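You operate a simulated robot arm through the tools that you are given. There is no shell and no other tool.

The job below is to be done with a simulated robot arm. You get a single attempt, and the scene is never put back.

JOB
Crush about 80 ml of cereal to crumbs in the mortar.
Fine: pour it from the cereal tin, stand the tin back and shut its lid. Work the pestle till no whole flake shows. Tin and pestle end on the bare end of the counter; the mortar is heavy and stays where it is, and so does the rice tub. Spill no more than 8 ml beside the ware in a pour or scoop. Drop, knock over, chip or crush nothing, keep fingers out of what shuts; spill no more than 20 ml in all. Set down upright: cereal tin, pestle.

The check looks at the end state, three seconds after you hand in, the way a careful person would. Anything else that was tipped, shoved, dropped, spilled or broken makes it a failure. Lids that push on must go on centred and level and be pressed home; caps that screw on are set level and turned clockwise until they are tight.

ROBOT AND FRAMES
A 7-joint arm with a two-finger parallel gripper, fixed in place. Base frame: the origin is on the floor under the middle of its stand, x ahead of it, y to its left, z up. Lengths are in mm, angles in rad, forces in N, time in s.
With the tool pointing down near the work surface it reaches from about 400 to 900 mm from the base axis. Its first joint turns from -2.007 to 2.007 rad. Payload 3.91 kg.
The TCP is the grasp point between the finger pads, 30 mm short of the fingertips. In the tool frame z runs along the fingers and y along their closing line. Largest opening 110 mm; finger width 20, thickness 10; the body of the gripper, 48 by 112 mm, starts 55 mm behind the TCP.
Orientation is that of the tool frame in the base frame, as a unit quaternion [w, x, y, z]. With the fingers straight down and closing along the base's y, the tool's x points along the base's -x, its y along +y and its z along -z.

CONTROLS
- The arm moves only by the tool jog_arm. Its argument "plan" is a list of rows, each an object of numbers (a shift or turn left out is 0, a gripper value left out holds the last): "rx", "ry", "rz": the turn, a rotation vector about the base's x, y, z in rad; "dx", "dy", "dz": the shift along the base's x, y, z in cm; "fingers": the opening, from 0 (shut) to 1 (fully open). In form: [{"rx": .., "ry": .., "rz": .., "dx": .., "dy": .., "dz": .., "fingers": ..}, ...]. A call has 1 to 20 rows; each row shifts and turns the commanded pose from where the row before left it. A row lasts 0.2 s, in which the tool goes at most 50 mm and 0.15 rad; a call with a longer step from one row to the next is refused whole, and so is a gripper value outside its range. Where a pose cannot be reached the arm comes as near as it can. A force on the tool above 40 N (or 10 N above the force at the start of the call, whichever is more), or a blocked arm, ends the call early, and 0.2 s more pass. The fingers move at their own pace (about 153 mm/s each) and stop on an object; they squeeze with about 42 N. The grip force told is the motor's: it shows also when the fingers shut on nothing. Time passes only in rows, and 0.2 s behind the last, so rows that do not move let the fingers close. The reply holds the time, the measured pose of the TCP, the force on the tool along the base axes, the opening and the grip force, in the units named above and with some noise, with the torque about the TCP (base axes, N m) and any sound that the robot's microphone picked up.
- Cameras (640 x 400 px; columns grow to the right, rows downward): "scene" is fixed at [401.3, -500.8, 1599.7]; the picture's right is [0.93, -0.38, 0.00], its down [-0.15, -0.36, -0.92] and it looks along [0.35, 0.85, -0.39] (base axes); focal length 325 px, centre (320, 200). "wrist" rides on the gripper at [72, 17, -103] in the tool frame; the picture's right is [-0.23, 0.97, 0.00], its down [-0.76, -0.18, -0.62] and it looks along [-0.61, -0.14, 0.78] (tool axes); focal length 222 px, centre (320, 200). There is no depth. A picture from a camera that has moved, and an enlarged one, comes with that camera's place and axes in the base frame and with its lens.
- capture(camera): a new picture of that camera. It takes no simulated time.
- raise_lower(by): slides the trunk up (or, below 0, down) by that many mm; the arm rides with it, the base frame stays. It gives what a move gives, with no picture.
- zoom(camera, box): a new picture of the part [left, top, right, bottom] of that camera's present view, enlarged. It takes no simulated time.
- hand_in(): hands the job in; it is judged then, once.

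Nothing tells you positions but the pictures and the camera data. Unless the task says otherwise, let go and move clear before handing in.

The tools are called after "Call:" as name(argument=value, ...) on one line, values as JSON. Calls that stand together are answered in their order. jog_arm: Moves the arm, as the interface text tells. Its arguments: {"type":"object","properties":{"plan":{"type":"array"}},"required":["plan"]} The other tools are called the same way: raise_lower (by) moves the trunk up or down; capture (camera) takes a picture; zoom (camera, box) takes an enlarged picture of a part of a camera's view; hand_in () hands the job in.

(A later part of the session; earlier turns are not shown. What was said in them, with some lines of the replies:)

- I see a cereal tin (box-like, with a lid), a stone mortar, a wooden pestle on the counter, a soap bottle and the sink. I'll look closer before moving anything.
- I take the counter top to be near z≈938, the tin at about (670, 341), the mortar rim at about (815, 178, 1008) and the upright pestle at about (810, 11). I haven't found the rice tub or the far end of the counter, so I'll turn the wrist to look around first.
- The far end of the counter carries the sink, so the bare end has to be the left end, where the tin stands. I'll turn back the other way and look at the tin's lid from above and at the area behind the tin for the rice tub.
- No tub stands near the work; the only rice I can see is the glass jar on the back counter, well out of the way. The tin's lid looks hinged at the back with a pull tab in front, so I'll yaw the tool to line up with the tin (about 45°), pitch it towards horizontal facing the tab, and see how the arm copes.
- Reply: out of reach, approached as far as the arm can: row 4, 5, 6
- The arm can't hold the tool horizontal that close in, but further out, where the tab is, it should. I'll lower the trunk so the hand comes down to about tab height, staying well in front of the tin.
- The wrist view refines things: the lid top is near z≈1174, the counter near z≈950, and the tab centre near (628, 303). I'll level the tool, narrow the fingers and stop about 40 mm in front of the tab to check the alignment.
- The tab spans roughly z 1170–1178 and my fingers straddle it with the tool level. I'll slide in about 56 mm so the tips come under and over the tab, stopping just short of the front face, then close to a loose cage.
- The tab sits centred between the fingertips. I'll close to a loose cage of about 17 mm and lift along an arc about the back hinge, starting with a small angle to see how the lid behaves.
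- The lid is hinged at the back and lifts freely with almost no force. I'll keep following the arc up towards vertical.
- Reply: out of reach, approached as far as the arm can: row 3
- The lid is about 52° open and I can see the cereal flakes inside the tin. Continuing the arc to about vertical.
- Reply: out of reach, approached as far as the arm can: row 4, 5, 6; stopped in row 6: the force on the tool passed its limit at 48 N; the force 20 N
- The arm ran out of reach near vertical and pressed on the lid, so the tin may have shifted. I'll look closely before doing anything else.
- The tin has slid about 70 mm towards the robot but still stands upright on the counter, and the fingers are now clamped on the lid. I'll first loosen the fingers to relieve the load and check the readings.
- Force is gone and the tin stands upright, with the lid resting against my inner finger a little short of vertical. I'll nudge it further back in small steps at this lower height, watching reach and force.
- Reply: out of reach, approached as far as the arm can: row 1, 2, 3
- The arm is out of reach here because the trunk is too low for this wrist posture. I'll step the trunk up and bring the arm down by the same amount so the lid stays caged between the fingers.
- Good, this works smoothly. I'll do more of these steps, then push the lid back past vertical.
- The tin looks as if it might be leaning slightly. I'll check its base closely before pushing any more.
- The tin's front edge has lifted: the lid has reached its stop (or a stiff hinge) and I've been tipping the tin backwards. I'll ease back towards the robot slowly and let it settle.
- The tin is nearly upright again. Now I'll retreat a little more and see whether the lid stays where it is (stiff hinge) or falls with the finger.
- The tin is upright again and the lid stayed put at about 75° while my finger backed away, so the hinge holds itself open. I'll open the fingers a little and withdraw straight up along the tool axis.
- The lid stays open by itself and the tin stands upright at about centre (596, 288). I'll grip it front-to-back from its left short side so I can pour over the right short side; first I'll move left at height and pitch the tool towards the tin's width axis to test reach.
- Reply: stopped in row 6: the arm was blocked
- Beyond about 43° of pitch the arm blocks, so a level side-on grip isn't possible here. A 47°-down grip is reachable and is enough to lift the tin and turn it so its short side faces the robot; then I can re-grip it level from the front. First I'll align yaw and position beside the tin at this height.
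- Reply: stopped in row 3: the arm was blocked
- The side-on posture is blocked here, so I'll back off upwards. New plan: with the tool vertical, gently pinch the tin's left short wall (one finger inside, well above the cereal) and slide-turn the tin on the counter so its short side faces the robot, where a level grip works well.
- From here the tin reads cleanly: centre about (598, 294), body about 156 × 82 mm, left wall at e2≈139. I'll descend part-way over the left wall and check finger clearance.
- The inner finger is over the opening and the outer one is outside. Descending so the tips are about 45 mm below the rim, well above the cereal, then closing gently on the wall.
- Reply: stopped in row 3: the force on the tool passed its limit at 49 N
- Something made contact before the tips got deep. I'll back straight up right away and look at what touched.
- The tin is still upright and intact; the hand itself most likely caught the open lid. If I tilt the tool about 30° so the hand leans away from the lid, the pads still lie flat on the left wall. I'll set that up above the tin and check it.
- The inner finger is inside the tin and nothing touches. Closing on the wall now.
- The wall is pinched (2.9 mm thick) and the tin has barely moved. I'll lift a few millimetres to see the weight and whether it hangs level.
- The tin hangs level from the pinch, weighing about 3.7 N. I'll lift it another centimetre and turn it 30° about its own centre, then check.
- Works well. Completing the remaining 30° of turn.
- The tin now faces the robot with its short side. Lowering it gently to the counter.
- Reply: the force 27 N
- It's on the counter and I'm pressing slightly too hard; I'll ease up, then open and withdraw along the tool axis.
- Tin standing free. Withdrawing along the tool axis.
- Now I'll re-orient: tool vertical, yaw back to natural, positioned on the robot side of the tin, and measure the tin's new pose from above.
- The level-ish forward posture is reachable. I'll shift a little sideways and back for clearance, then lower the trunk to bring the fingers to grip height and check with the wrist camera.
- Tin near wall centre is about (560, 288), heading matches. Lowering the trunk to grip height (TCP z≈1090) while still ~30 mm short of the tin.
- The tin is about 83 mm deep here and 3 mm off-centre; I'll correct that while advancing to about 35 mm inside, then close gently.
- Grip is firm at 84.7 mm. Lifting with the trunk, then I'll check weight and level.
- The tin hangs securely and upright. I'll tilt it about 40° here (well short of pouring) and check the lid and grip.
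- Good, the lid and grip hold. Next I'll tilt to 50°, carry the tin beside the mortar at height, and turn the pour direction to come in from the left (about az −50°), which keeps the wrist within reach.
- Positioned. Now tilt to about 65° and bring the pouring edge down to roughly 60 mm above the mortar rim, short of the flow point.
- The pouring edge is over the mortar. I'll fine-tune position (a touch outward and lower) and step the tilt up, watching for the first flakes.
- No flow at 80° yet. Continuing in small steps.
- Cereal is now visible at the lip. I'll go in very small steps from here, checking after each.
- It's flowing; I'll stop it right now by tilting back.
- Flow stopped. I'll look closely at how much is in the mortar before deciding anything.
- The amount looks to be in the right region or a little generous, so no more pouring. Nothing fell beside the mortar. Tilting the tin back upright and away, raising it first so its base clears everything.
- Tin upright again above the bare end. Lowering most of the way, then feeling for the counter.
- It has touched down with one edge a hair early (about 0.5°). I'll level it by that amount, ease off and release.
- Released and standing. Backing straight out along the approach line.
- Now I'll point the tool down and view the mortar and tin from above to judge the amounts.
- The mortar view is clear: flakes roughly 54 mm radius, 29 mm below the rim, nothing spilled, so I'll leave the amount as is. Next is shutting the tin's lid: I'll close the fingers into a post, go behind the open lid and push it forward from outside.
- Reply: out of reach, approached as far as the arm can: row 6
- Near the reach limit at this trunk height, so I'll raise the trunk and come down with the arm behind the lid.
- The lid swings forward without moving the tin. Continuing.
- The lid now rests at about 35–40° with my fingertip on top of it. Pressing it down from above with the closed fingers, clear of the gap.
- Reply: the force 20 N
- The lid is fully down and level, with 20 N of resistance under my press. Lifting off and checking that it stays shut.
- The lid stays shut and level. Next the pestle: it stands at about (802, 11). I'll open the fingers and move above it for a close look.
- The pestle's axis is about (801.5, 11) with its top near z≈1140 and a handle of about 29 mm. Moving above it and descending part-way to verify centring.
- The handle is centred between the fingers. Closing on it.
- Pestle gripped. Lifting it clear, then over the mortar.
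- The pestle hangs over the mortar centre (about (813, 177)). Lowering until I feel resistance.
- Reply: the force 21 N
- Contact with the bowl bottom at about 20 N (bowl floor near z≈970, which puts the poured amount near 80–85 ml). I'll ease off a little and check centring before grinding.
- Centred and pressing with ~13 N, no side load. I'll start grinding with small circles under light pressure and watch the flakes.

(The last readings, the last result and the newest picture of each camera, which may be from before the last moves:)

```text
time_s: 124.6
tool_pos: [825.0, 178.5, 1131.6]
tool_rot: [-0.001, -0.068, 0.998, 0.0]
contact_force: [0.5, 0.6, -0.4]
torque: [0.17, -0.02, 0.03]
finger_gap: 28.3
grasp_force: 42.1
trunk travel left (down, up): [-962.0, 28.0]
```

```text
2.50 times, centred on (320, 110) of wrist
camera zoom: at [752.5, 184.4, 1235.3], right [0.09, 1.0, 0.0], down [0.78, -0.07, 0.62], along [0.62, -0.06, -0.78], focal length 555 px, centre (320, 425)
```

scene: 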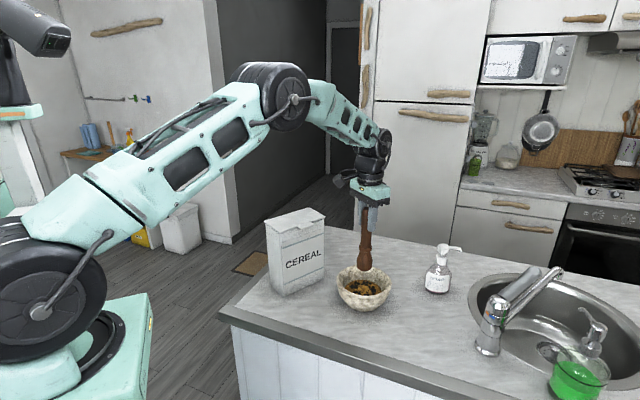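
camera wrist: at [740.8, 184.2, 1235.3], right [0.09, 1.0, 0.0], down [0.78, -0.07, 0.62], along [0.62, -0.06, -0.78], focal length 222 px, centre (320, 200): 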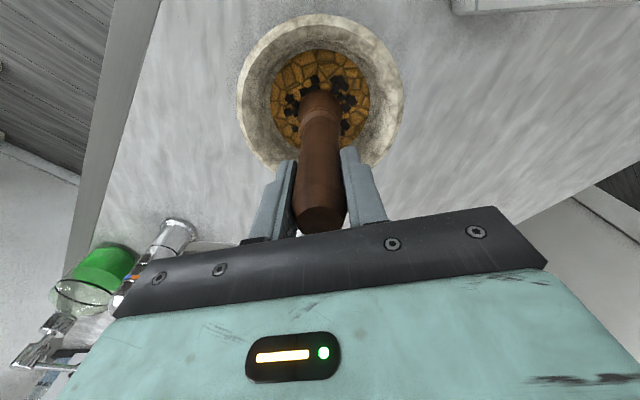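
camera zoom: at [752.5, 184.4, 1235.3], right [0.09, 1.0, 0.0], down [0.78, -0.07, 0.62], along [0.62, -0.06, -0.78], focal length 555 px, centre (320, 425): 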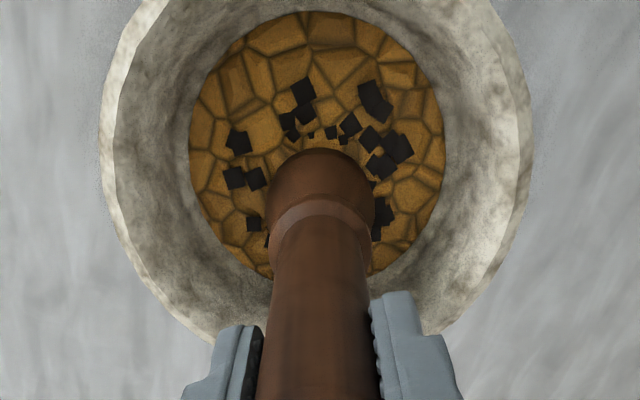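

The first circle lost contact pressure away from centre, so the bowl floor is flatter than assumed. I'll lower slightly for more pressure and keep circling.

Call:
jog_arm(plan=[{"dz": -0.12}, {"dz": -0.12}, {}])

Call:
jog_arm(plan=[{"dx": -0.16, "dy": 0.6}, {"dx": -0.44, "dy": 0.44}, {"dx": -0.6, "dy": 0.16}, {"dx": -0.6, "dy": -0.16}, {"dx": -0.44, "dy": -0.44}, {"dx": -0.16, "dy": -0.6}, {"dx": 0.16, "dy": -0.6}, {"dx": 0.44, "dy": -0.44}, {"dx": 0.6, "dy": -0.16}, {"dx": 0.6, "dy": 0.16}, {"dx": 0.44, "dy": 0.44}, {"dx": 0.16, "dy": 0.6}])

Call:
zoom(camera="wrist", box=[230, 30, 410, 190])

```text
time_s: 125.4
tool_pos: [825.0, 177.3, 1131.8]
tool_rot: [0.0, -0.069, 0.998, 0.001]
contact_force: [-3.2, 1.8, 15.7]
torque: [0.26, 0.48, 0.02]
finger_gap: 28.6
grasp_force: 41.3
trunk travel left (down, up): [-962.0, 28.0]
```

```text
time_s: 128.0
tool_pos: [826.1, 174.6, 1129.5]
tool_rot: [0.001, -0.067, 0.998, -0.001]
contact_force: [3.0, -6.6, 12.8]
torque: [-1.05, -0.44, -0.01]
finger_gap: 28.4
grasp_force: 41.3
trunk travel left (down, up): [-962.0, 28.0]
```

```text
2.50 times, centred on (320, 110) of wrist
camera zoom: at [753.2, 182.3, 1232.6], right [0.09, 1.0, 0.0], down [0.78, -0.07, 0.62], along [0.62, -0.06, -0.78], focal length 555 px, centre (320, 425)
```

zoom: 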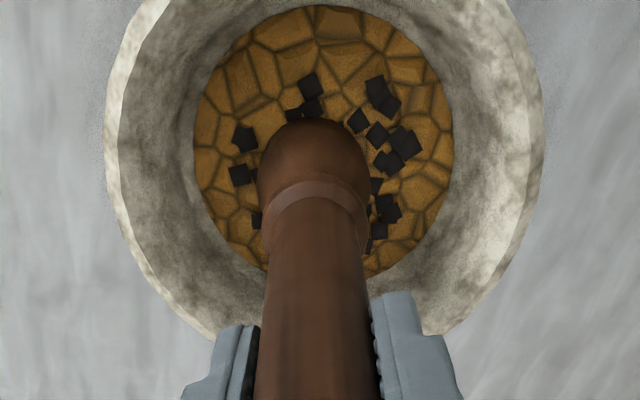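

Call:
zoom(camera="scene", box=[315, 200, 415, 320])

Call:
jog_arm(plan=[{"dz": 0.3}, {"dz": 1.0}, {}])

Call:
zoom(camera="scene", box=[315, 200, 415, 320])

Call:
zoom(camera="wrist", box=[230, 30, 410, 190])

```text
3.33 times, centred on (365, 260) of scene
camera zoom: at [401.3, -500.8, 1599.7], right [0.93, -0.38, 0.0], down [-0.15, -0.36, -0.92], along [0.35, 0.85, -0.39], focal length 1082 px, centre (170, 0)
```

zoom: 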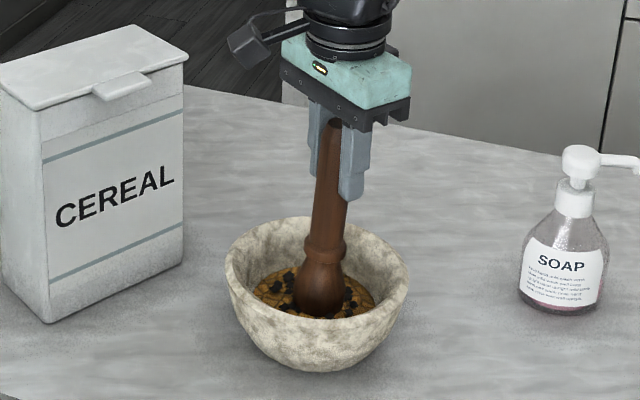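

```text
time_s: 128.8
tool_pos: [824.0, 177.6, 1142.1]
tool_rot: [-0.003, -0.07, 0.998, 0.0]
contact_force: [-0.7, 1.1, -2.9]
torque: [-0.02, -0.01, 0.0]
finger_gap: 28.2
grasp_force: 42.0
trunk travel left (down, up): [-962.0, 28.0]
```

```text
3.33 times, centred on (365, 260) of scene
camera zoom: at [401.3, -500.8, 1599.7], right [0.93, -0.38, 0.0], down [-0.15, -0.36, -0.92], along [0.35, 0.85, -0.39], focal length 1082 px, centre (170, 0)
```

zoom: 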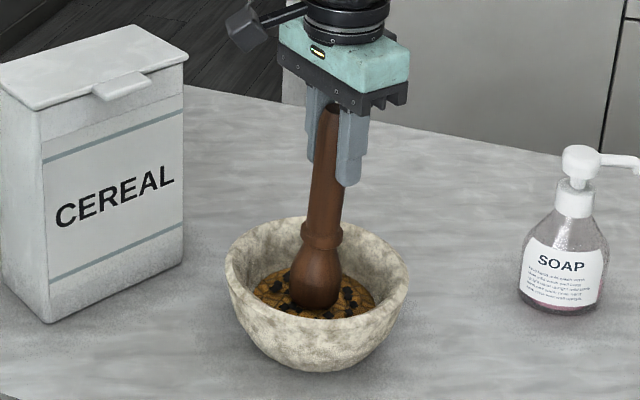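

```text
2.50 times, centred on (320, 110) of wrist
camera zoom: at [751.9, 184.8, 1245.9], right [0.09, 1.0, 0.0], down [0.78, -0.07, 0.62], along [0.62, -0.06, -0.79], focal length 555 px, centre (320, 425)
```

zoom: 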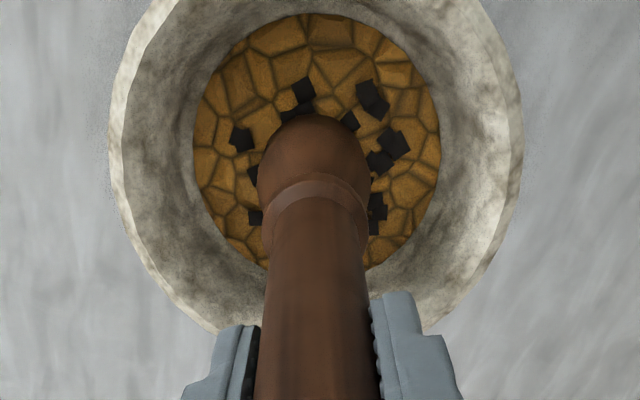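

Call:
zoom(camera="wrist", box=[280, 40, 370, 110])

Call:
zoom(camera="scene", box=[340, 260, 385, 300])

```text
5.71 times, centred on (325, 75) of wrist
camera zoom: at [751.9, 184.8, 1245.9], right [0.09, 1.0, 0.0], down [0.78, -0.07, 0.62], along [0.62, -0.06, -0.79], focal length 1269 px, centre (291, 914)
```

zoom: 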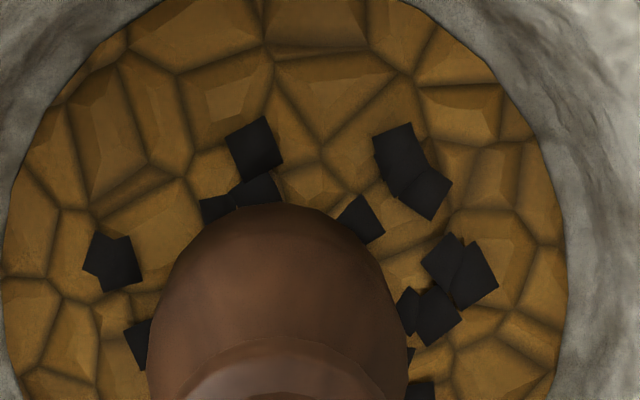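

```text
10.00 times, centred on (362, 280) of scene
camera zoom: at [401.3, -500.8, 1599.7], right [0.93, -0.38, 0.0], down [-0.15, -0.36, -0.92], along [0.35, 0.85, -0.39], focal length 3247 px, centre (-105, -600)
```

zoom: 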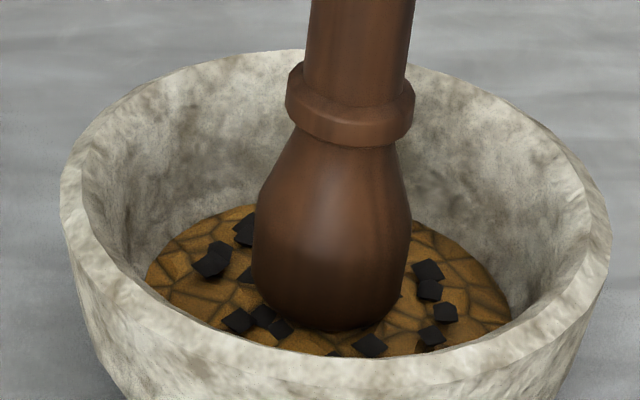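

The dark slabs are whole flakes and their number is dropping, so the grinding works. The pestle swung a few degrees in the grip about the closing axis; I'll use a stroke towards the robot to straighten it, then grind with strokes along the gripper's stiff direction (y).

Call:
jog_arm(plan=[{"dz": -0.6}, {"dz": -0.4}, {"dz": -0.2}, {}])

Call:
jog_arm(plan=[{"dx": -0.5}, {"dx": -0.5}, {"dx": -0.5}, {"dx": -0.5}])

Call:
zoom(camera="wrist", box=[230, 30, 410, 190])

```text
time_s: 129.8
tool_pos: [824.7, 177.7, 1130.8]
tool_rot: [-0.002, -0.069, 0.998, -0.001]
contact_force: [1.0, 0.2, -0.9]
torque: [-0.12, -0.03, 0.01]
finger_gap: 28.3
grasp_force: 42.0
trunk travel left (down, up): [-962.0, 28.0]
```

```text
time_s: 130.8
tool_pos: [805.4, 177.3, 1132.2]
tool_rot: [-0.002, -0.068, 0.998, 0.0]
contact_force: [-1.5, 0.2, -1.6]
torque: [0.04, -0.01, -0.03]
finger_gap: 28.3
grasp_force: 41.6
trunk travel left (down, up): [-962.0, 28.0]
```

```text
2.50 times, centred on (320, 110) of wrist
camera zoom: at [732.4, 184.2, 1234.4], right [0.09, 1.0, 0.0], down [0.78, -0.07, 0.62], along [0.62, -0.06, -0.78], focal length 555 px, centre (320, 425)
```

zoom: 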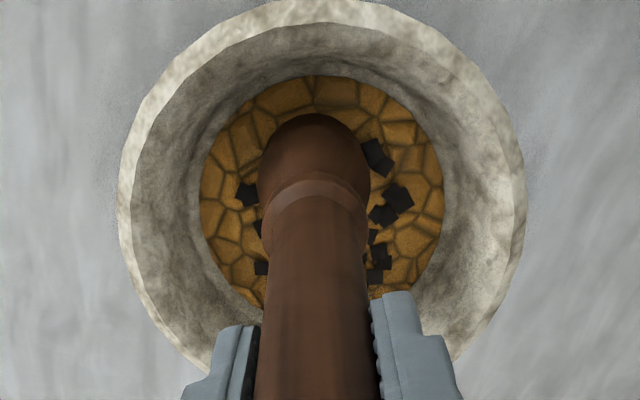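

Call:
jog_arm(plan=[{"dz": -0.15}, {"dz": -0.15}, {}])

Call:
jog_arm(plan=[{"dz": -0.15}, {"dz": -0.1}, {}])

```text
time_s: 131.6
tool_pos: [805.0, 175.8, 1129.9]
tool_rot: [-0.001, -0.069, 0.998, 0.0]
contact_force: [-1.6, -0.7, 14.7]
torque: [-0.27, 0.18, 0.0]
finger_gap: 28.3
grasp_force: 41.6
trunk travel left (down, up): [-962.0, 28.0]
```

```text
time_s: 132.4
tool_pos: [803.5, 176.3, 1129.3]
tool_rot: [0.001, -0.069, 0.998, 0.001]
contact_force: [0.0, -1.0, 37.6]
torque: [0.24, 0.04, 0.03]
finger_gap: 28.3
grasp_force: 42.1
trunk travel left (down, up): [-962.0, 28.0]
```

Pressing a bit hard; easing slightly and making strokes along y.

Call:
jog_arm(plan=[{"dz": 0.25}, {"dy": 0.5}, {"dy": 0.5}, {"dy": 0.5}, {"dy": -0.5}, {"dy": -0.5}, {"dy": -0.5}, {"dy": -0.5}, {"dy": -0.5}, {"dy": -0.5}, {"dy": 0.5}, {"dy": 0.5}, {"dy": 0.5}])

Call:
zoom(camera="wrist", box=[230, 30, 410, 190])

Call:
zoom(camera="scene", box=[335, 255, 395, 305])

```text
time_s: 135.2
tool_pos: [806.4, 173.8, 1129.6]
tool_rot: [-0.002, -0.07, 0.998, -0.001]
contact_force: [2.1, -6.6, 12.0]
torque: [-1.0, -0.3, 0.0]
finger_gap: 28.3
grasp_force: 41.9
trunk travel left (down, up): [-962.0, 28.0]
```

```text
2.50 times, centred on (320, 110) of wrist
camera zoom: at [732.9, 182.5, 1231.6], right [0.09, 1.0, 0.0], down [0.78, -0.07, 0.62], along [0.62, -0.06, -0.78], focal length 555 px, centre (320, 425)
```

zoom: 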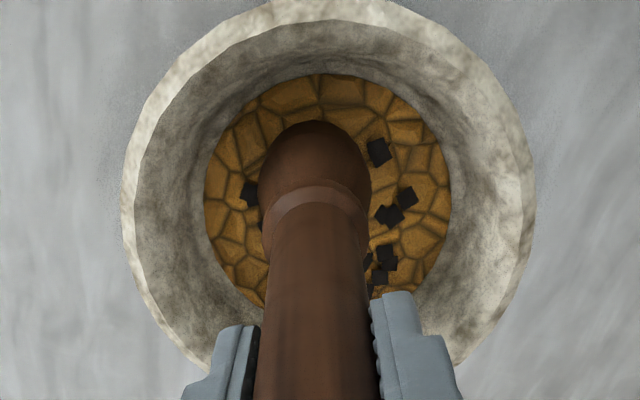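

```text
8.00 times, centred on (365, 280) of scene
camera zoom: at [401.3, -500.8, 1599.7], right [0.93, -0.38, 0.0], down [-0.15, -0.36, -0.92], along [0.35, 0.85, -0.39], focal length 2597 px, centre (-40, -440)
```

zoom: 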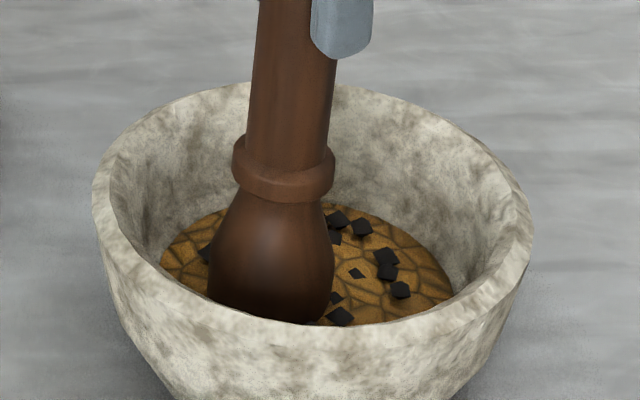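

Flakes are dwindling. I'll press a bit and stroke towards the robot to straighten the pestle, then continue strokes.

Call:
jog_arm(plan=[{"dz": -0.1}, {"dx": -0.4}, {"dx": -0.4}, {"dx": -0.4}, {"dx": -0.4}])

Call:
zoom(camera="wrist", box=[230, 30, 410, 190])

```text
time_s: 136.4
tool_pos: [789.1, 176.9, 1127.7]
tool_rot: [-0.002, -0.069, 0.998, 0.001]
contact_force: [5.2, -0.1, 10.9]
torque: [-0.25, -0.93, -0.07]
finger_gap: 28.4
grasp_force: 41.3
trunk travel left (down, up): [-962.0, 28.0]
```

```text
2.50 times, centred on (320, 110) of wrist
camera zoom: at [716.6, 185.5, 1230.5], right [0.09, 1.0, 0.0], down [0.78, -0.07, 0.62], along [0.62, -0.06, -0.78], focal length 555 px, centre (320, 425)
```

zoom: 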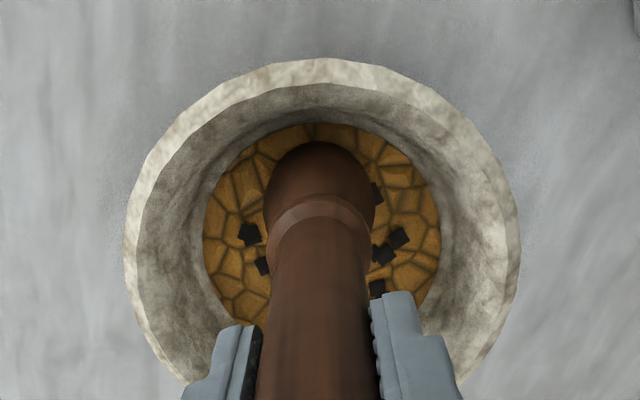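

The pestle is nearly straight again. Now several strokes along y at different x positions, lifting between them.

Call:
jog_arm(plan=[{"dz": 0.5}, {"dx": 1.2}, {"dz": -0.45}, {"dy": 0.6}, {"dy": 0.6}, {"dy": 0.6}, {"dy": -0.6}, {"dy": -0.6}, {"dy": -0.6}, {"dy": -0.6}, {"dy": -0.6}, {"dy": -0.6}, {"dy": 0.6}, {"dy": 0.6}, {"dy": 0.6}])

Call:
zoom(camera="wrist", box=[230, 30, 410, 190])

```text
time_s: 139.6
tool_pos: [802.3, 176.8, 1127.2]
tool_rot: [-0.002, -0.069, 0.998, 0.0]
contact_force: [0.4, 0.8, -2.1]
torque: [0.04, -0.01, 0.03]
finger_gap: 27.9
grasp_force: 42.6
trunk travel left (down, up): [-962.0, 28.0]
```

```text
2.50 times, centred on (320, 110) of wrist
camera zoom: at [729.5, 184.0, 1231.1], right [0.09, 1.0, 0.0], down [0.78, -0.07, 0.62], along [0.62, -0.06, -0.78], focal length 555 px, centre (320, 425)
```

zoom: 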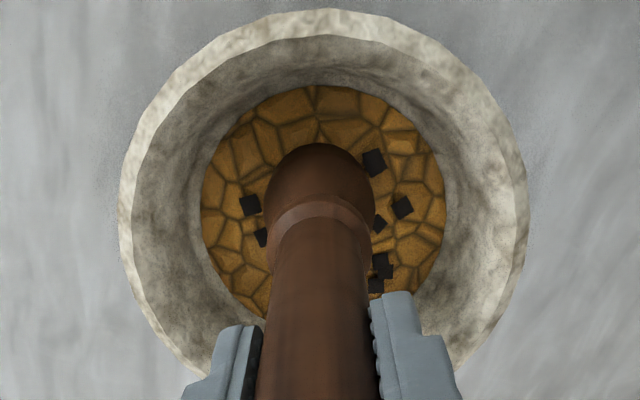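

The pestle has slid up a few millimetres in the grip under the harder press, so I'll work with lighter force. Finding the floor again gently.

Call:
jog_arm(plan=[{"dx": 0.5}, {"dx": 0.5, "dz": -0.1}, {"dz": -0.15}, {}])

Call:
jog_arm(plan=[{"dz": -0.12}, {}])

```text
time_s: 140.6
tool_pos: [810.8, 176.9, 1127.7]
tool_rot: [0.0, -0.069, 0.998, 0.0]
contact_force: [-5.1, -2.5, 16.4]
torque: [-0.57, 0.55, -0.07]
finger_gap: 27.9
grasp_force: 41.9
trunk travel left (down, up): [-962.0, 28.0]
```

```text
time_s: 141.2
tool_pos: [810.6, 177.3, 1126.2]
tool_rot: [0.001, -0.069, 0.998, 0.001]
contact_force: [-4.0, -3.2, 31.6]
torque: [-0.66, 0.36, -0.11]
finger_gap: 28.0
grasp_force: 42.1
trunk travel left (down, up): [-962.0, 28.0]
```

Call:
jog_arm(plan=[{"dz": 0.15}, {"dy": 0.6, "dz": 0.02}, {"dy": 0.6, "dz": 0.06}, {"dy": 0.6, "dz": 0.1}, {"dy": -0.6, "dz": -0.1}, {"dy": -0.6, "dz": -0.06}, {"dy": -0.6, "dz": -0.02}, {"dy": -0.6, "dz": 0.02}, {"dy": -0.6, "dz": 0.06}, {"dy": -0.6, "dz": 0.1}, {"dy": 0.6, "dz": -0.1}, {"dy": 0.6, "dz": -0.06}, {"dy": 0.6, "dz": -0.02}])

Call:
zoom(camera="wrist", box=[230, 30, 410, 190])

Call:
zoom(camera="scene", box=[335, 255, 395, 305])

```text
time_s: 144.0
tool_pos: [811.9, 175.7, 1126.7]
tool_rot: [-0.001, -0.07, 0.998, 0.0]
contact_force: [1.5, -9.4, 17.7]
torque: [-1.21, -0.39, -0.09]
finger_gap: 28.1
grasp_force: 41.7
trunk travel left (down, up): [-962.0, 28.0]
```

```text
2.50 times, centred on (320, 110) of wrist
camera zoom: at [738.1, 182.8, 1229.3], right [0.09, 1.0, 0.0], down [0.78, -0.07, 0.62], along [0.62, -0.06, -0.78], focal length 555 px, centre (320, 425)
```

zoom: 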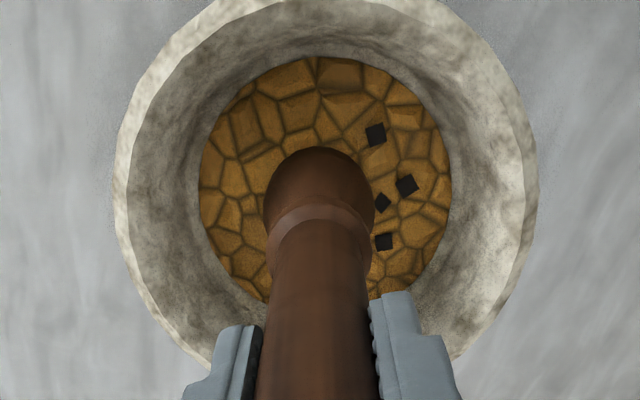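

```text
8.00 times, centred on (365, 280) of scene
camera zoom: at [401.3, -500.8, 1599.7], right [0.93, -0.38, 0.0], down [-0.15, -0.36, -0.92], along [0.35, 0.85, -0.39], focal length 2597 px, centre (-40, -440)
```

zoom: 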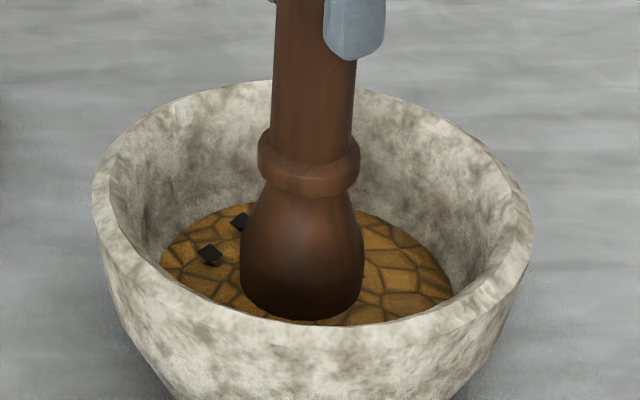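

Only a few whole flakes are left. More strokes, the same way.

Call:
jog_arm(plan=[{"dy": 0.6, "dz": 0.02}, {"dy": 0.6, "dz": 0.06}, {"dy": 0.6, "dz": 0.1}, {"dy": -0.6, "dz": -0.1}, {"dy": -0.6, "dz": -0.06}, {"dy": -0.6, "dz": -0.02}, {"dy": -0.6, "dz": 0.02}, {"dy": -0.6, "dz": 0.06}, {"dy": -0.6, "dz": 0.1}, {"dy": 0.6, "dz": -0.1}, {"dy": 0.6, "dz": -0.06}, {"dy": 0.6, "dz": -0.02}])

Call:
zoom(camera="wrist", box=[230, 30, 410, 190])

```text
time_s: 146.6
tool_pos: [811.9, 174.4, 1125.7]
tool_rot: [-0.002, -0.069, 0.998, -0.001]
contact_force: [1.8, -6.3, 13.2]
torque: [-1.0, -0.3, -0.07]
finger_gap: 27.6
grasp_force: 41.9
trunk travel left (down, up): [-962.0, 28.0]
```

```text
2.50 times, centred on (320, 110) of wrist
camera zoom: at [738.7, 182.8, 1229.2], right [0.09, 1.0, 0.0], down [0.78, -0.07, 0.62], along [0.62, -0.06, -0.78], focal length 555 px, centre (320, 425)
```

zoom: 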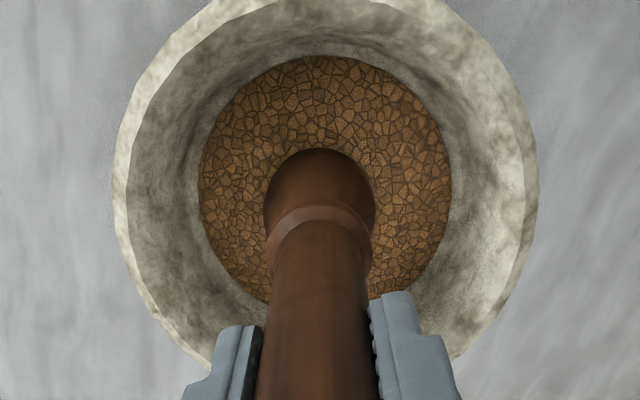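

The surface has turned into fine crumbs with no dark whole flakes visible. Lifting the pestle clear to check the whole bowl.

Call:
jog_arm(plan=[{"dz": 0.5, "dy": 0.1}, {"dz": 1.5}, {"dz": 3.0}, {"dz": 3.0}, {"dz": 3.0}])

Call:
zoom(camera="scene", box=[310, 190, 420, 320])

Call:
zoom(camera="wrist", box=[230, 0, 410, 160])

Call:
zoom(camera="scene", box=[335, 255, 395, 305])

```text
time_s: 147.8
tool_pos: [811.3, 179.4, 1236.5]
tool_rot: [-0.003, -0.069, 0.998, 0.0]
contact_force: [-0.1, -0.7, -3.5]
torque: [0.03, -0.01, -0.02]
finger_gap: 27.6
grasp_force: 42.3
trunk travel left (down, up): [-962.0, 28.0]
```

```text
3.08 times, centred on (365, 255) of scene
camera zoom: at [401.3, -500.8, 1599.7], right [0.93, -0.38, 0.0], down [-0.15, -0.36, -0.92], along [0.35, 0.85, -0.39], focal length 999 px, centre (182, 31)
```

zoom: 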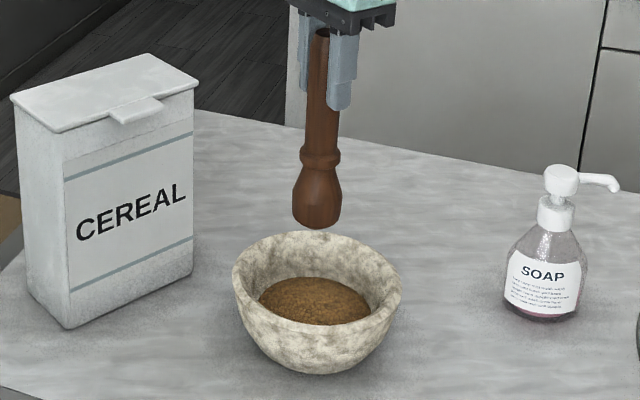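

```text
2.50 times, centred on (320, 80) of wrist
camera zoom: at [739.1, 187.0, 1339.7], right [0.09, 1.0, 0.0], down [0.78, -0.07, 0.62], along [0.62, -0.06, -0.78], focal length 555 px, centre (320, 500)
```

zoom: 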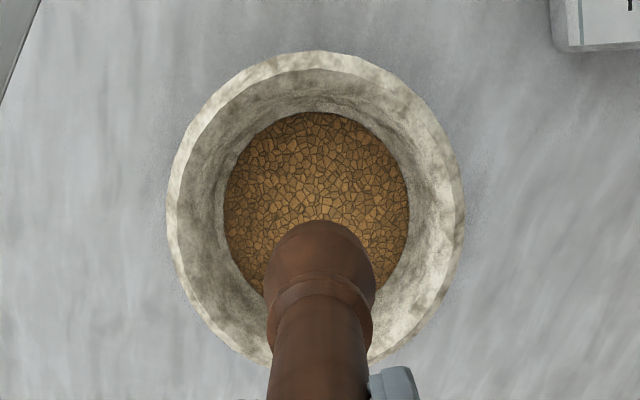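

```text
8.00 times, centred on (365, 280) of scene
camera zoom: at [401.3, -500.8, 1599.7], right [0.93, -0.38, 0.0], down [-0.15, -0.36, -0.92], along [0.35, 0.85, -0.39], focal length 2597 px, centre (-40, -440)
```

zoom: 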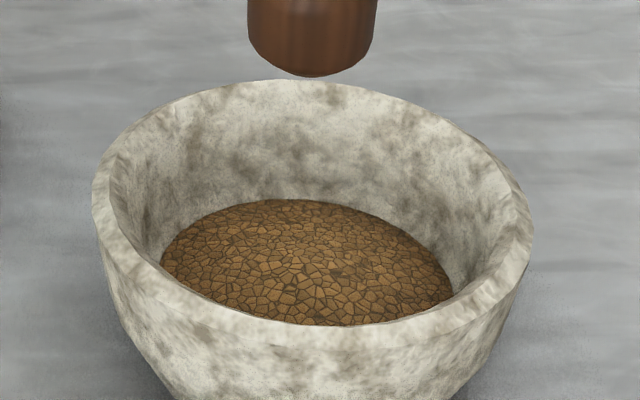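

The bowl shows only fine crumbs everywhere. Now I'll check how straight the pestle hangs before setting it down on the bare end.

Call:
zoom(camera="scene", box=[340, 190, 400, 270])

Call:
capture(camera="wrist")

```text
5.00 times, centred on (370, 230) of scene
camera zoom: at [401.3, -500.8, 1599.7], right [0.93, -0.38, 0.0], down [-0.15, -0.36, -0.92], along [0.35, 0.85, -0.39], focal length 1623 px, centre (70, 50)
```

zoom: 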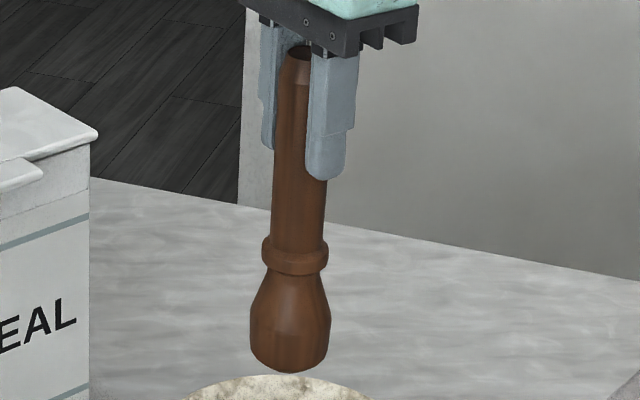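

```text
taken
camera wrist: at [739.1, 187.0, 1339.7], right [0.09, 1.0, 0.0], down [0.78, -0.07, 0.62], along [0.62, -0.06, -0.78], focal length 222 px, centre (320, 200)
```

wrist: 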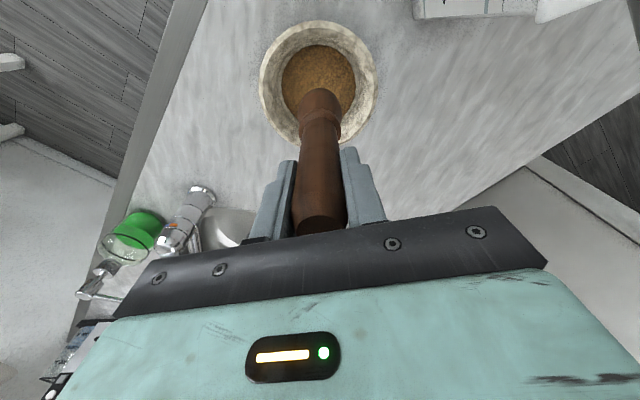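

The pestle hangs within about 1° of vertical. I'll set it down on the bare end at about (536, 300), between the tin's near side and the counter corner, travelling round in front of the tin.

Call:
jog_arm(plan=[{"ry": -0.015, "dx": -2.0}, {"dx": -3.5, "dy": 0.2}, {"dx": -4.0, "dy": 0.2}, {"dx": -4.0, "dy": 0.2}, {"dx": -4.0, "dy": 0.2}, {"dx": -4.0, "dy": 0.2}, {"dx": -3.0, "dy": 0.4}, {"dx": -2.0, "dy": 0.5}])

Call:
capture(camera="scene")

Call:
capture(camera="wrist")

```text
time_s: 149.6
tool_pos: [544.4, 197.1, 1237.9]
tool_rot: [0.006, -0.069, 0.998, -0.001]
contact_force: [-0.2, -0.9, -2.6]
torque: [0.0, -0.01, -0.01]
finger_gap: 27.8
grasp_force: 42.3
trunk travel left (down, up): [-962.0, 28.0]
```

```text
taken
```

scene: 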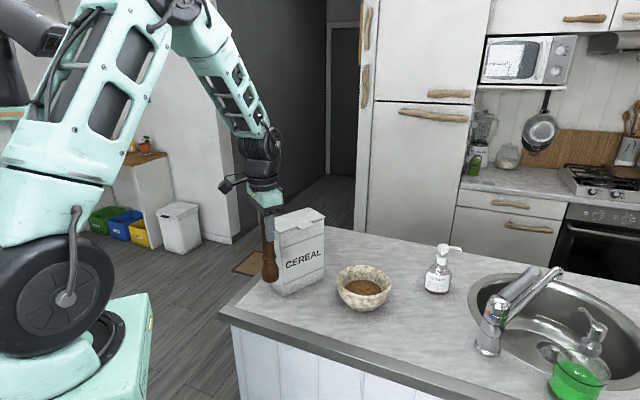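

```text
taken
camera wrist: at [470.3, 203.9, 1339.5], right [0.09, 1.0, 0.0], down [0.77, -0.07, 0.63], along [0.63, -0.06, -0.78], focal length 222 px, centre (320, 200)
```

wrist: 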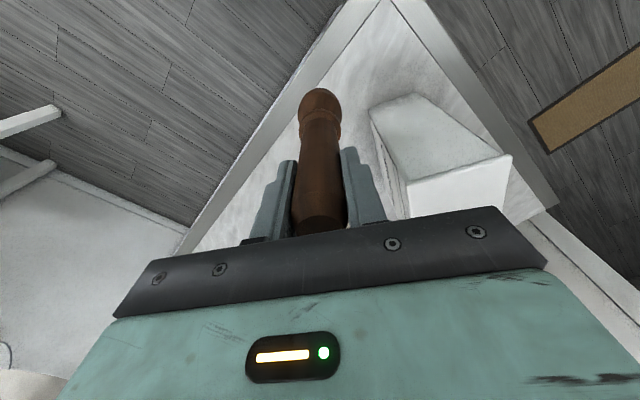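

Call:
jog_arm(plan=[{"dx": -0.5, "dy": 2.4}, {"dx": -0.5, "dy": 2.5}, {"dx": -0.4, "dy": 2.5}, {"dx": -0.2, "dy": 2.5}, {}])

Call:
capture(camera="wrist")

Call:
zoom(camera="scene", box=[200, 180, 340, 320])

```text
time_s: 150.8
tool_pos: [531.0, 295.1, 1236.2]
tool_rot: [0.006, -0.069, 0.998, -0.001]
contact_force: [-0.4, -0.5, -2.9]
torque: [-0.02, -0.04, -0.02]
finger_gap: 27.6
grasp_force: 41.5
trunk travel left (down, up): [-962.0, 28.0]
```

```text
taken
camera wrist: at [456.2, 303.8, 1338.1], right [0.09, 1.0, 0.0], down [0.77, -0.07, 0.63], along [0.63, -0.06, -0.78], focal length 222 px, centre (320, 200)
```

wrist: 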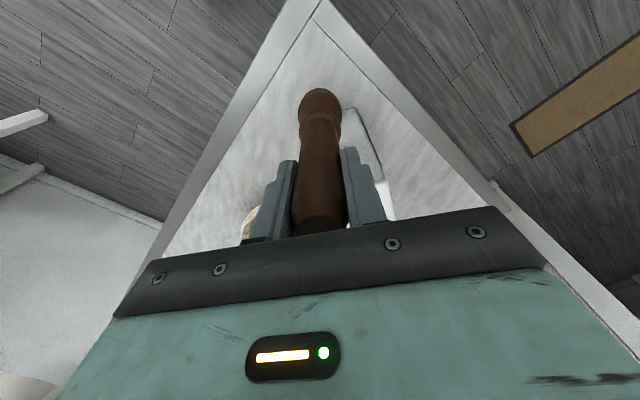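

```text
2.86 times, centred on (270, 250) of scene
camera zoom: at [401.3, -500.8, 1599.7], right [0.93, -0.38, 0.0], down [-0.15, -0.36, -0.92], along [0.35, 0.85, -0.39], focal length 928 px, centre (463, 57)
```

zoom: 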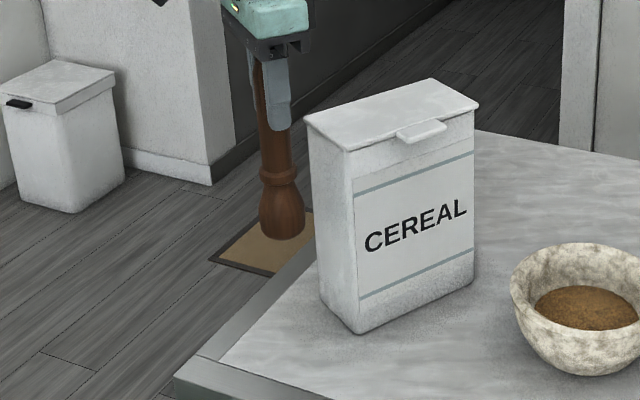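

Position is well inside the counter and clear of the tin. Lowering and feeling for the counter.

Call:
jog_arm(plan=[{"dz": -3.0}, {"dz": -3.0}, {"dz": -3.0}, {"dz": -2.0}, {"dz": -0.7}])

Call:
jog_arm(plan=[{"dz": -0.1}, {"dz": -0.1}])

Call:
zoom(camera="scene", box=[200, 190, 340, 330])

```text
time_s: 152.0
tool_pos: [531.3, 294.4, 1116.7]
tool_rot: [0.006, -0.069, 0.998, 0.0]
contact_force: [-0.5, 0.9, -1.9]
torque: [-0.02, -0.03, 0.01]
finger_gap: 27.8
grasp_force: 42.0
trunk travel left (down, up): [-962.0, 28.0]
```

```text
time_s: 152.6
tool_pos: [530.7, 296.0, 1116.9]
tool_rot: [0.006, -0.069, 0.998, 0.0]
contact_force: [-0.2, 0.6, -2.6]
torque: [0.01, 0.0, 0.04]
finger_gap: 27.9
grasp_force: 42.4
trunk travel left (down, up): [-962.0, 28.0]
```

```text
2.86 times, centred on (270, 260) of scene
camera zoom: at [401.3, -500.8, 1599.7], right [0.93, -0.38, 0.0], down [-0.15, -0.36, -0.92], along [0.35, 0.85, -0.39], focal length 928 px, centre (463, 29)
```

zoom: 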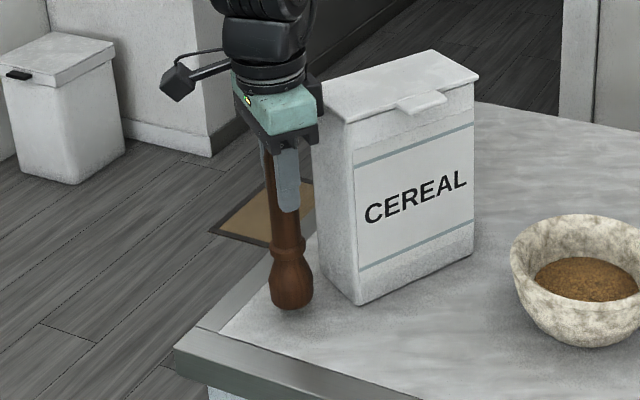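

Call:
jog_arm(plan=[{"dz": -0.25}, {"dz": -0.25}])

Call:
jog_arm(plan=[{"dz": -0.15}, {"dz": -0.1}])

```text
time_s: 153.2
tool_pos: [530.7, 294.7, 1111.1]
tool_rot: [0.005, -0.068, 0.998, 0.0]
contact_force: [0.3, 0.2, -1.9]
torque: [0.0, -0.02, 0.03]
finger_gap: 28.0
grasp_force: 41.8
trunk travel left (down, up): [-962.0, 28.0]
```

```text
time_s: 153.8
tool_pos: [529.9, 295.5, 1109.2]
tool_rot: [0.005, -0.069, 0.998, -0.001]
contact_force: [0.3, 0.0, -2.8]
torque: [-0.04, 0.02, 0.05]
finger_gap: 27.8
grasp_force: 42.4
trunk travel left (down, up): [-962.0, 28.0]
```

Call:
jog_arm(plan=[{"dz": -0.1}, {"dz": -0.1}])

Call:
jog_arm(plan=[{"dz": -0.1}, {}])

Call:
zoom(camera="scene", box=[230, 220, 310, 300])

```text
time_s: 154.4
tool_pos: [529.6, 295.7, 1105.3]
tool_rot: [0.006, -0.069, 0.998, 0.0]
contact_force: [-0.7, -0.3, -2.2]
torque: [-0.03, 0.04, 0.02]
finger_gap: 27.7
grasp_force: 42.2
trunk travel left (down, up): [-962.0, 28.0]
```

```text
time_s: 155.0
tool_pos: [529.7, 295.9, 1106.2]
tool_rot: [0.006, -0.069, 0.998, 0.0]
contact_force: [-1.0, -3.2, 5.8]
torque: [-0.34, 0.21, -0.02]
finger_gap: 27.8
grasp_force: 42.0
trunk travel left (down, up): [-962.0, 28.0]
```

```text
5.00 times, centred on (270, 260) of scene
camera zoom: at [401.3, -500.8, 1599.7], right [0.93, -0.38, 0.0], down [-0.15, -0.36, -0.92], along [0.35, 0.85, -0.39], focal length 1623 px, centre (570, -100)
```

zoom: 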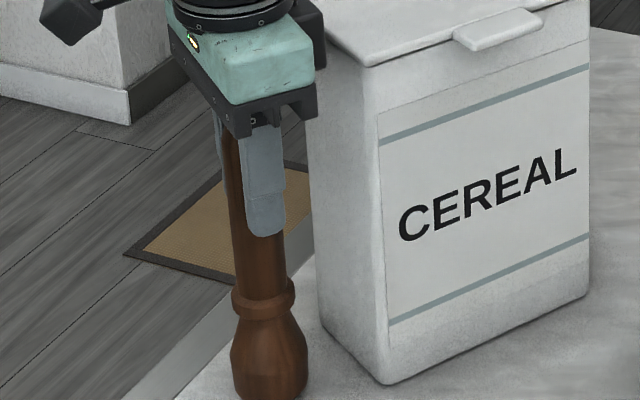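

It's standing on the counter with light pressure and looks vertical. Opening the fingers gently.

Call:
jog_arm(plan=[{"dz": 0.05}, {"fingers": 0.3}, {"fingers": 0.45}, {"fingers": 0.6}, {}])

Call:
zoom(camera="scene", box=[220, 210, 320, 310])

Call:
zoom(camera="wrist", box=[200, 40, 440, 240])

```text
time_s: 156.2
tool_pos: [530.4, 296.0, 1106.7]
tool_rot: [0.005, -0.068, 0.998, -0.001]
contact_force: [-0.6, 0.5, 0.0]
torque: [-0.01, -0.05, 0.01]
finger_gap: 66.1
grasp_force: 0.0
trunk travel left (down, up): [-962.0, 28.0]
```

```text
4.00 times, centred on (270, 260) of scene
camera zoom: at [401.3, -500.8, 1599.7], right [0.93, -0.38, 0.0], down [-0.15, -0.36, -0.92], along [0.35, 0.85, -0.39], focal length 1299 px, centre (520, -40)
```

zoom: 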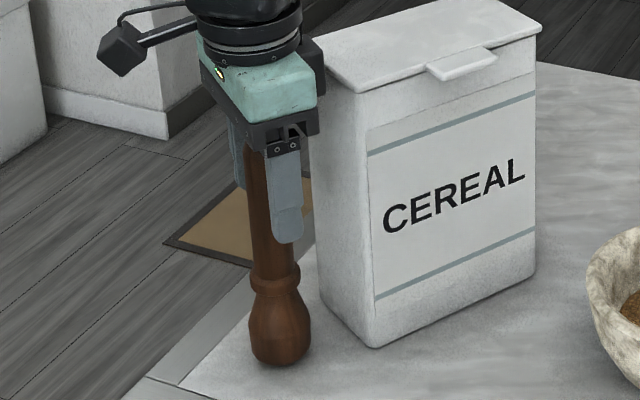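

```text
2.00 times, centred on (320, 140) of wrist
camera zoom: at [456.1, 303.0, 1208.5], right [0.09, 1.0, 0.0], down [0.77, -0.07, 0.63], along [0.63, -0.06, -0.77], focal length 444 px, centre (320, 320)
```

zoom: 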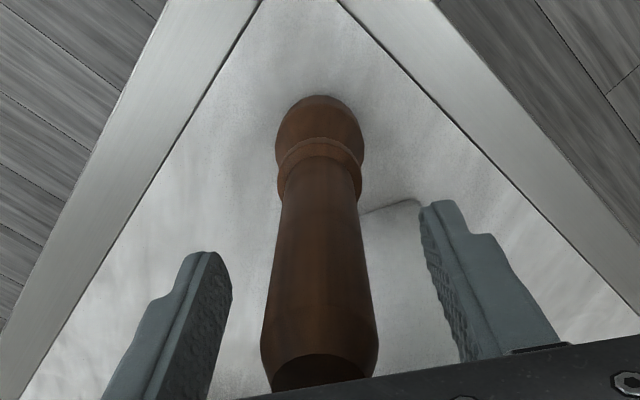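

The pestle stands free. Rising straight up clear of it.

Call:
jog_arm(plan=[{"dz": 1.0}, {"dz": 2.0}, {"dz": 3.0}, {"dz": 4.0}, {"dz": 4.0}, {"dz": 4.0}])

Call:
jog_arm(plan=[{"dx": -1.5, "dy": -4.0, "dz": 1.0}, {"dx": -1.5, "dy": -4.0, "dz": 1.0}, {"dx": -1.5, "dy": -4.0, "dz": 1.0}, {"dy": -4.0, "dz": 1.0}])

Call:
capture(camera="scene")

Call:
zoom(camera="scene", box=[210, 190, 420, 330])

```text
time_s: 157.6
tool_pos: [531.4, 295.1, 1286.3]
tool_rot: [0.005, -0.069, 0.998, -0.001]
contact_force: [-0.3, 0.3, 0.0]
torque: [-0.01, 0.02, -0.02]
finger_gap: 66.0
grasp_force: 0.0
trunk travel left (down, up): [-962.0, 28.0]
```

```text
time_s: 158.6
tool_pos: [482.9, 135.1, 1326.0]
tool_rot: [0.006, -0.07, 0.998, -0.002]
contact_force: [-0.6, 0.2, 0.1]
torque: [-0.02, 0.03, 0.01]
finger_gap: 65.8
grasp_force: 0.1
trunk travel left (down, up): [-962.0, 28.0]
```

```text
taken
```

scene: 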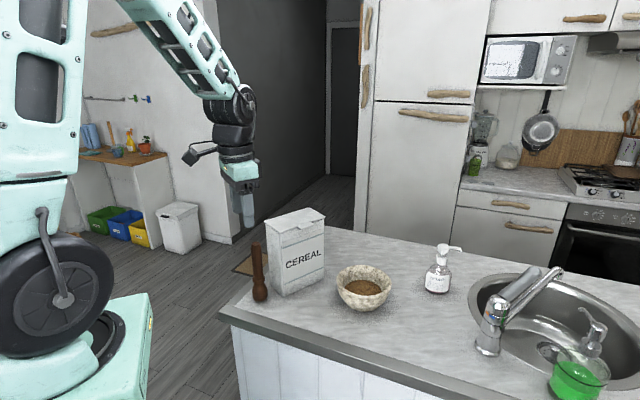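

```text
2.86 times, centred on (315, 260) of scene
camera zoom: at [401.3, -500.8, 1599.7], right [0.93, -0.38, 0.0], down [-0.15, -0.36, -0.92], along [0.35, 0.85, -0.39], focal length 928 px, centre (334, 29)
```

zoom: 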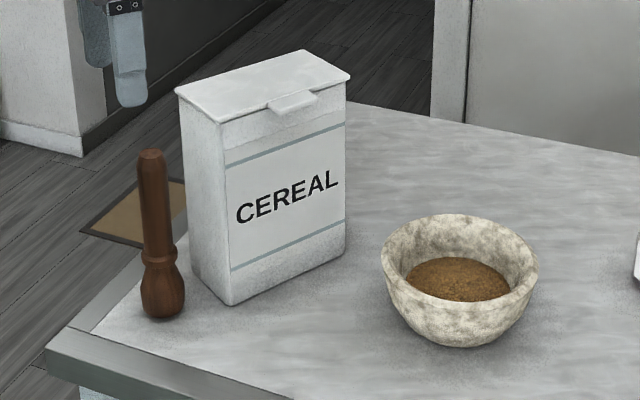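

Everything is standing where it should. A final close check of the lid, the bowl and the counter for spills.

Call:
zoom(camera="scene", box=[260, 200, 335, 250])

Call:
zoom(camera="scene", box=[320, 250, 420, 330])

Call:
zoom(camera="wrist", box=[240, 0, 560, 230])

```text
8.00 times, centred on (298, 225) of scene
camera zoom: at [401.3, -500.8, 1599.7], right [0.93, -0.38, 0.0], down [-0.15, -0.36, -0.92], along [0.35, 0.85, -0.39], focal length 2597 px, centre (500, 0)
```

zoom: 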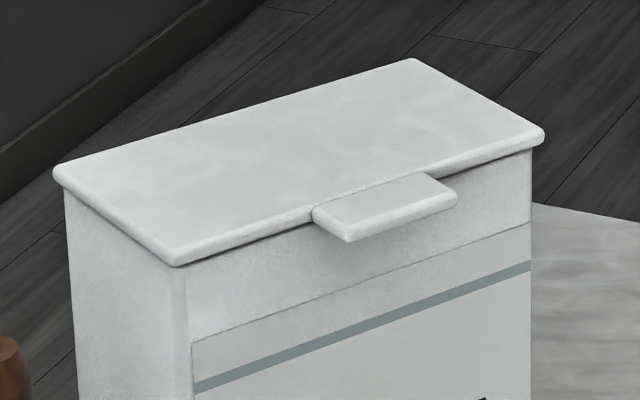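

```text
5.00 times, centred on (370, 290) of scene
camera zoom: at [401.3, -500.8, 1599.7], right [0.93, -0.38, 0.0], down [-0.15, -0.36, -0.92], along [0.35, 0.85, -0.39], focal length 1623 px, centre (70, -250)
```

zoom: 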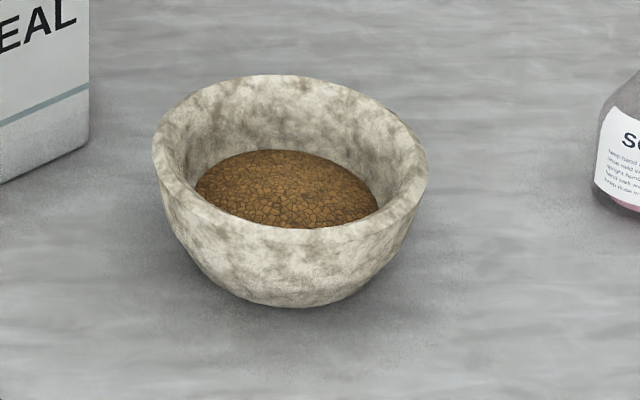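

```text
1.74 times, centred on (400, 115) of wrist
camera zoom: at [409.1, 142.7, 1428.2], right [0.09, 1.0, 0.0], down [0.77, -0.07, 0.63], along [0.63, -0.06, -0.78], focal length 386 px, centre (181, 348)
```

zoom: 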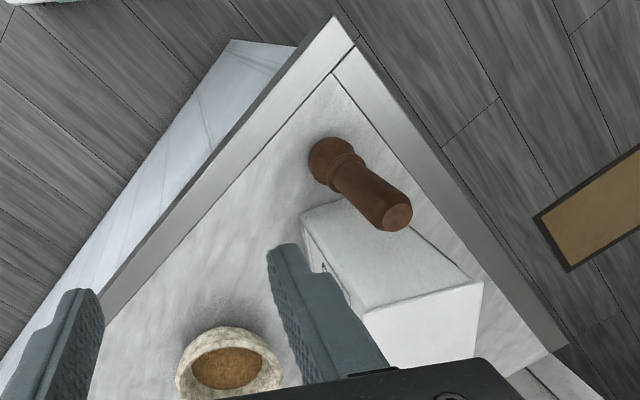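

The lid is shut and level, and the mortar hasn't moved and holds only fine crumbs. I see no spill on the counter; the tin and pestle stand upright on the bare end, and the arm is clear. I could only estimate the amount from the pictures, at about 80–85 ml. Handing in.

Call:
hand_in()

```text
The job is handed in.
```

The job is handed in, and as far as the cameras show, every part of it is done. The amount is the one thing I couldn't measure. From the fill level and the bowl's depth I put it at about 80–85 ml, but a deeper bowl shape would make it 100 ml or more. I could not take any back out once poured.

- **Cereal:** it was poured from the tin and ground until no whole flake showed, only fine crumbs. I saw nothing spilled on the counter.
- **Tin:** it stands upright on the bare end with the lid pressed shut and level. It stands close to where it started but turned about 60°, because I could only get a level grip from its short side.
- **Pestle:** it stands upright on the bare end, beside the tin.
- **Mortar:** it is where it was, matching the first picture.
- **Rice tub:** I never found anything labelled as one. The only rice in view was a glass jar on the back counter, which I didn't touch.

Three things went less than smoothly, though none left visible damage:

- **Opening the lid:** the arm ran out of reach and dragged the tin about 70 mm. It then leaned the tin back about 10° before I eased it upright.
- **Turning the tin:** on the first attempt the hand bumped the tin or its open lid, at about 49 N, and I backed off.
- **Grinding:** the pestle slid a few millimetres in the grip when I pressed hardest, so I finished with lighter strokes.
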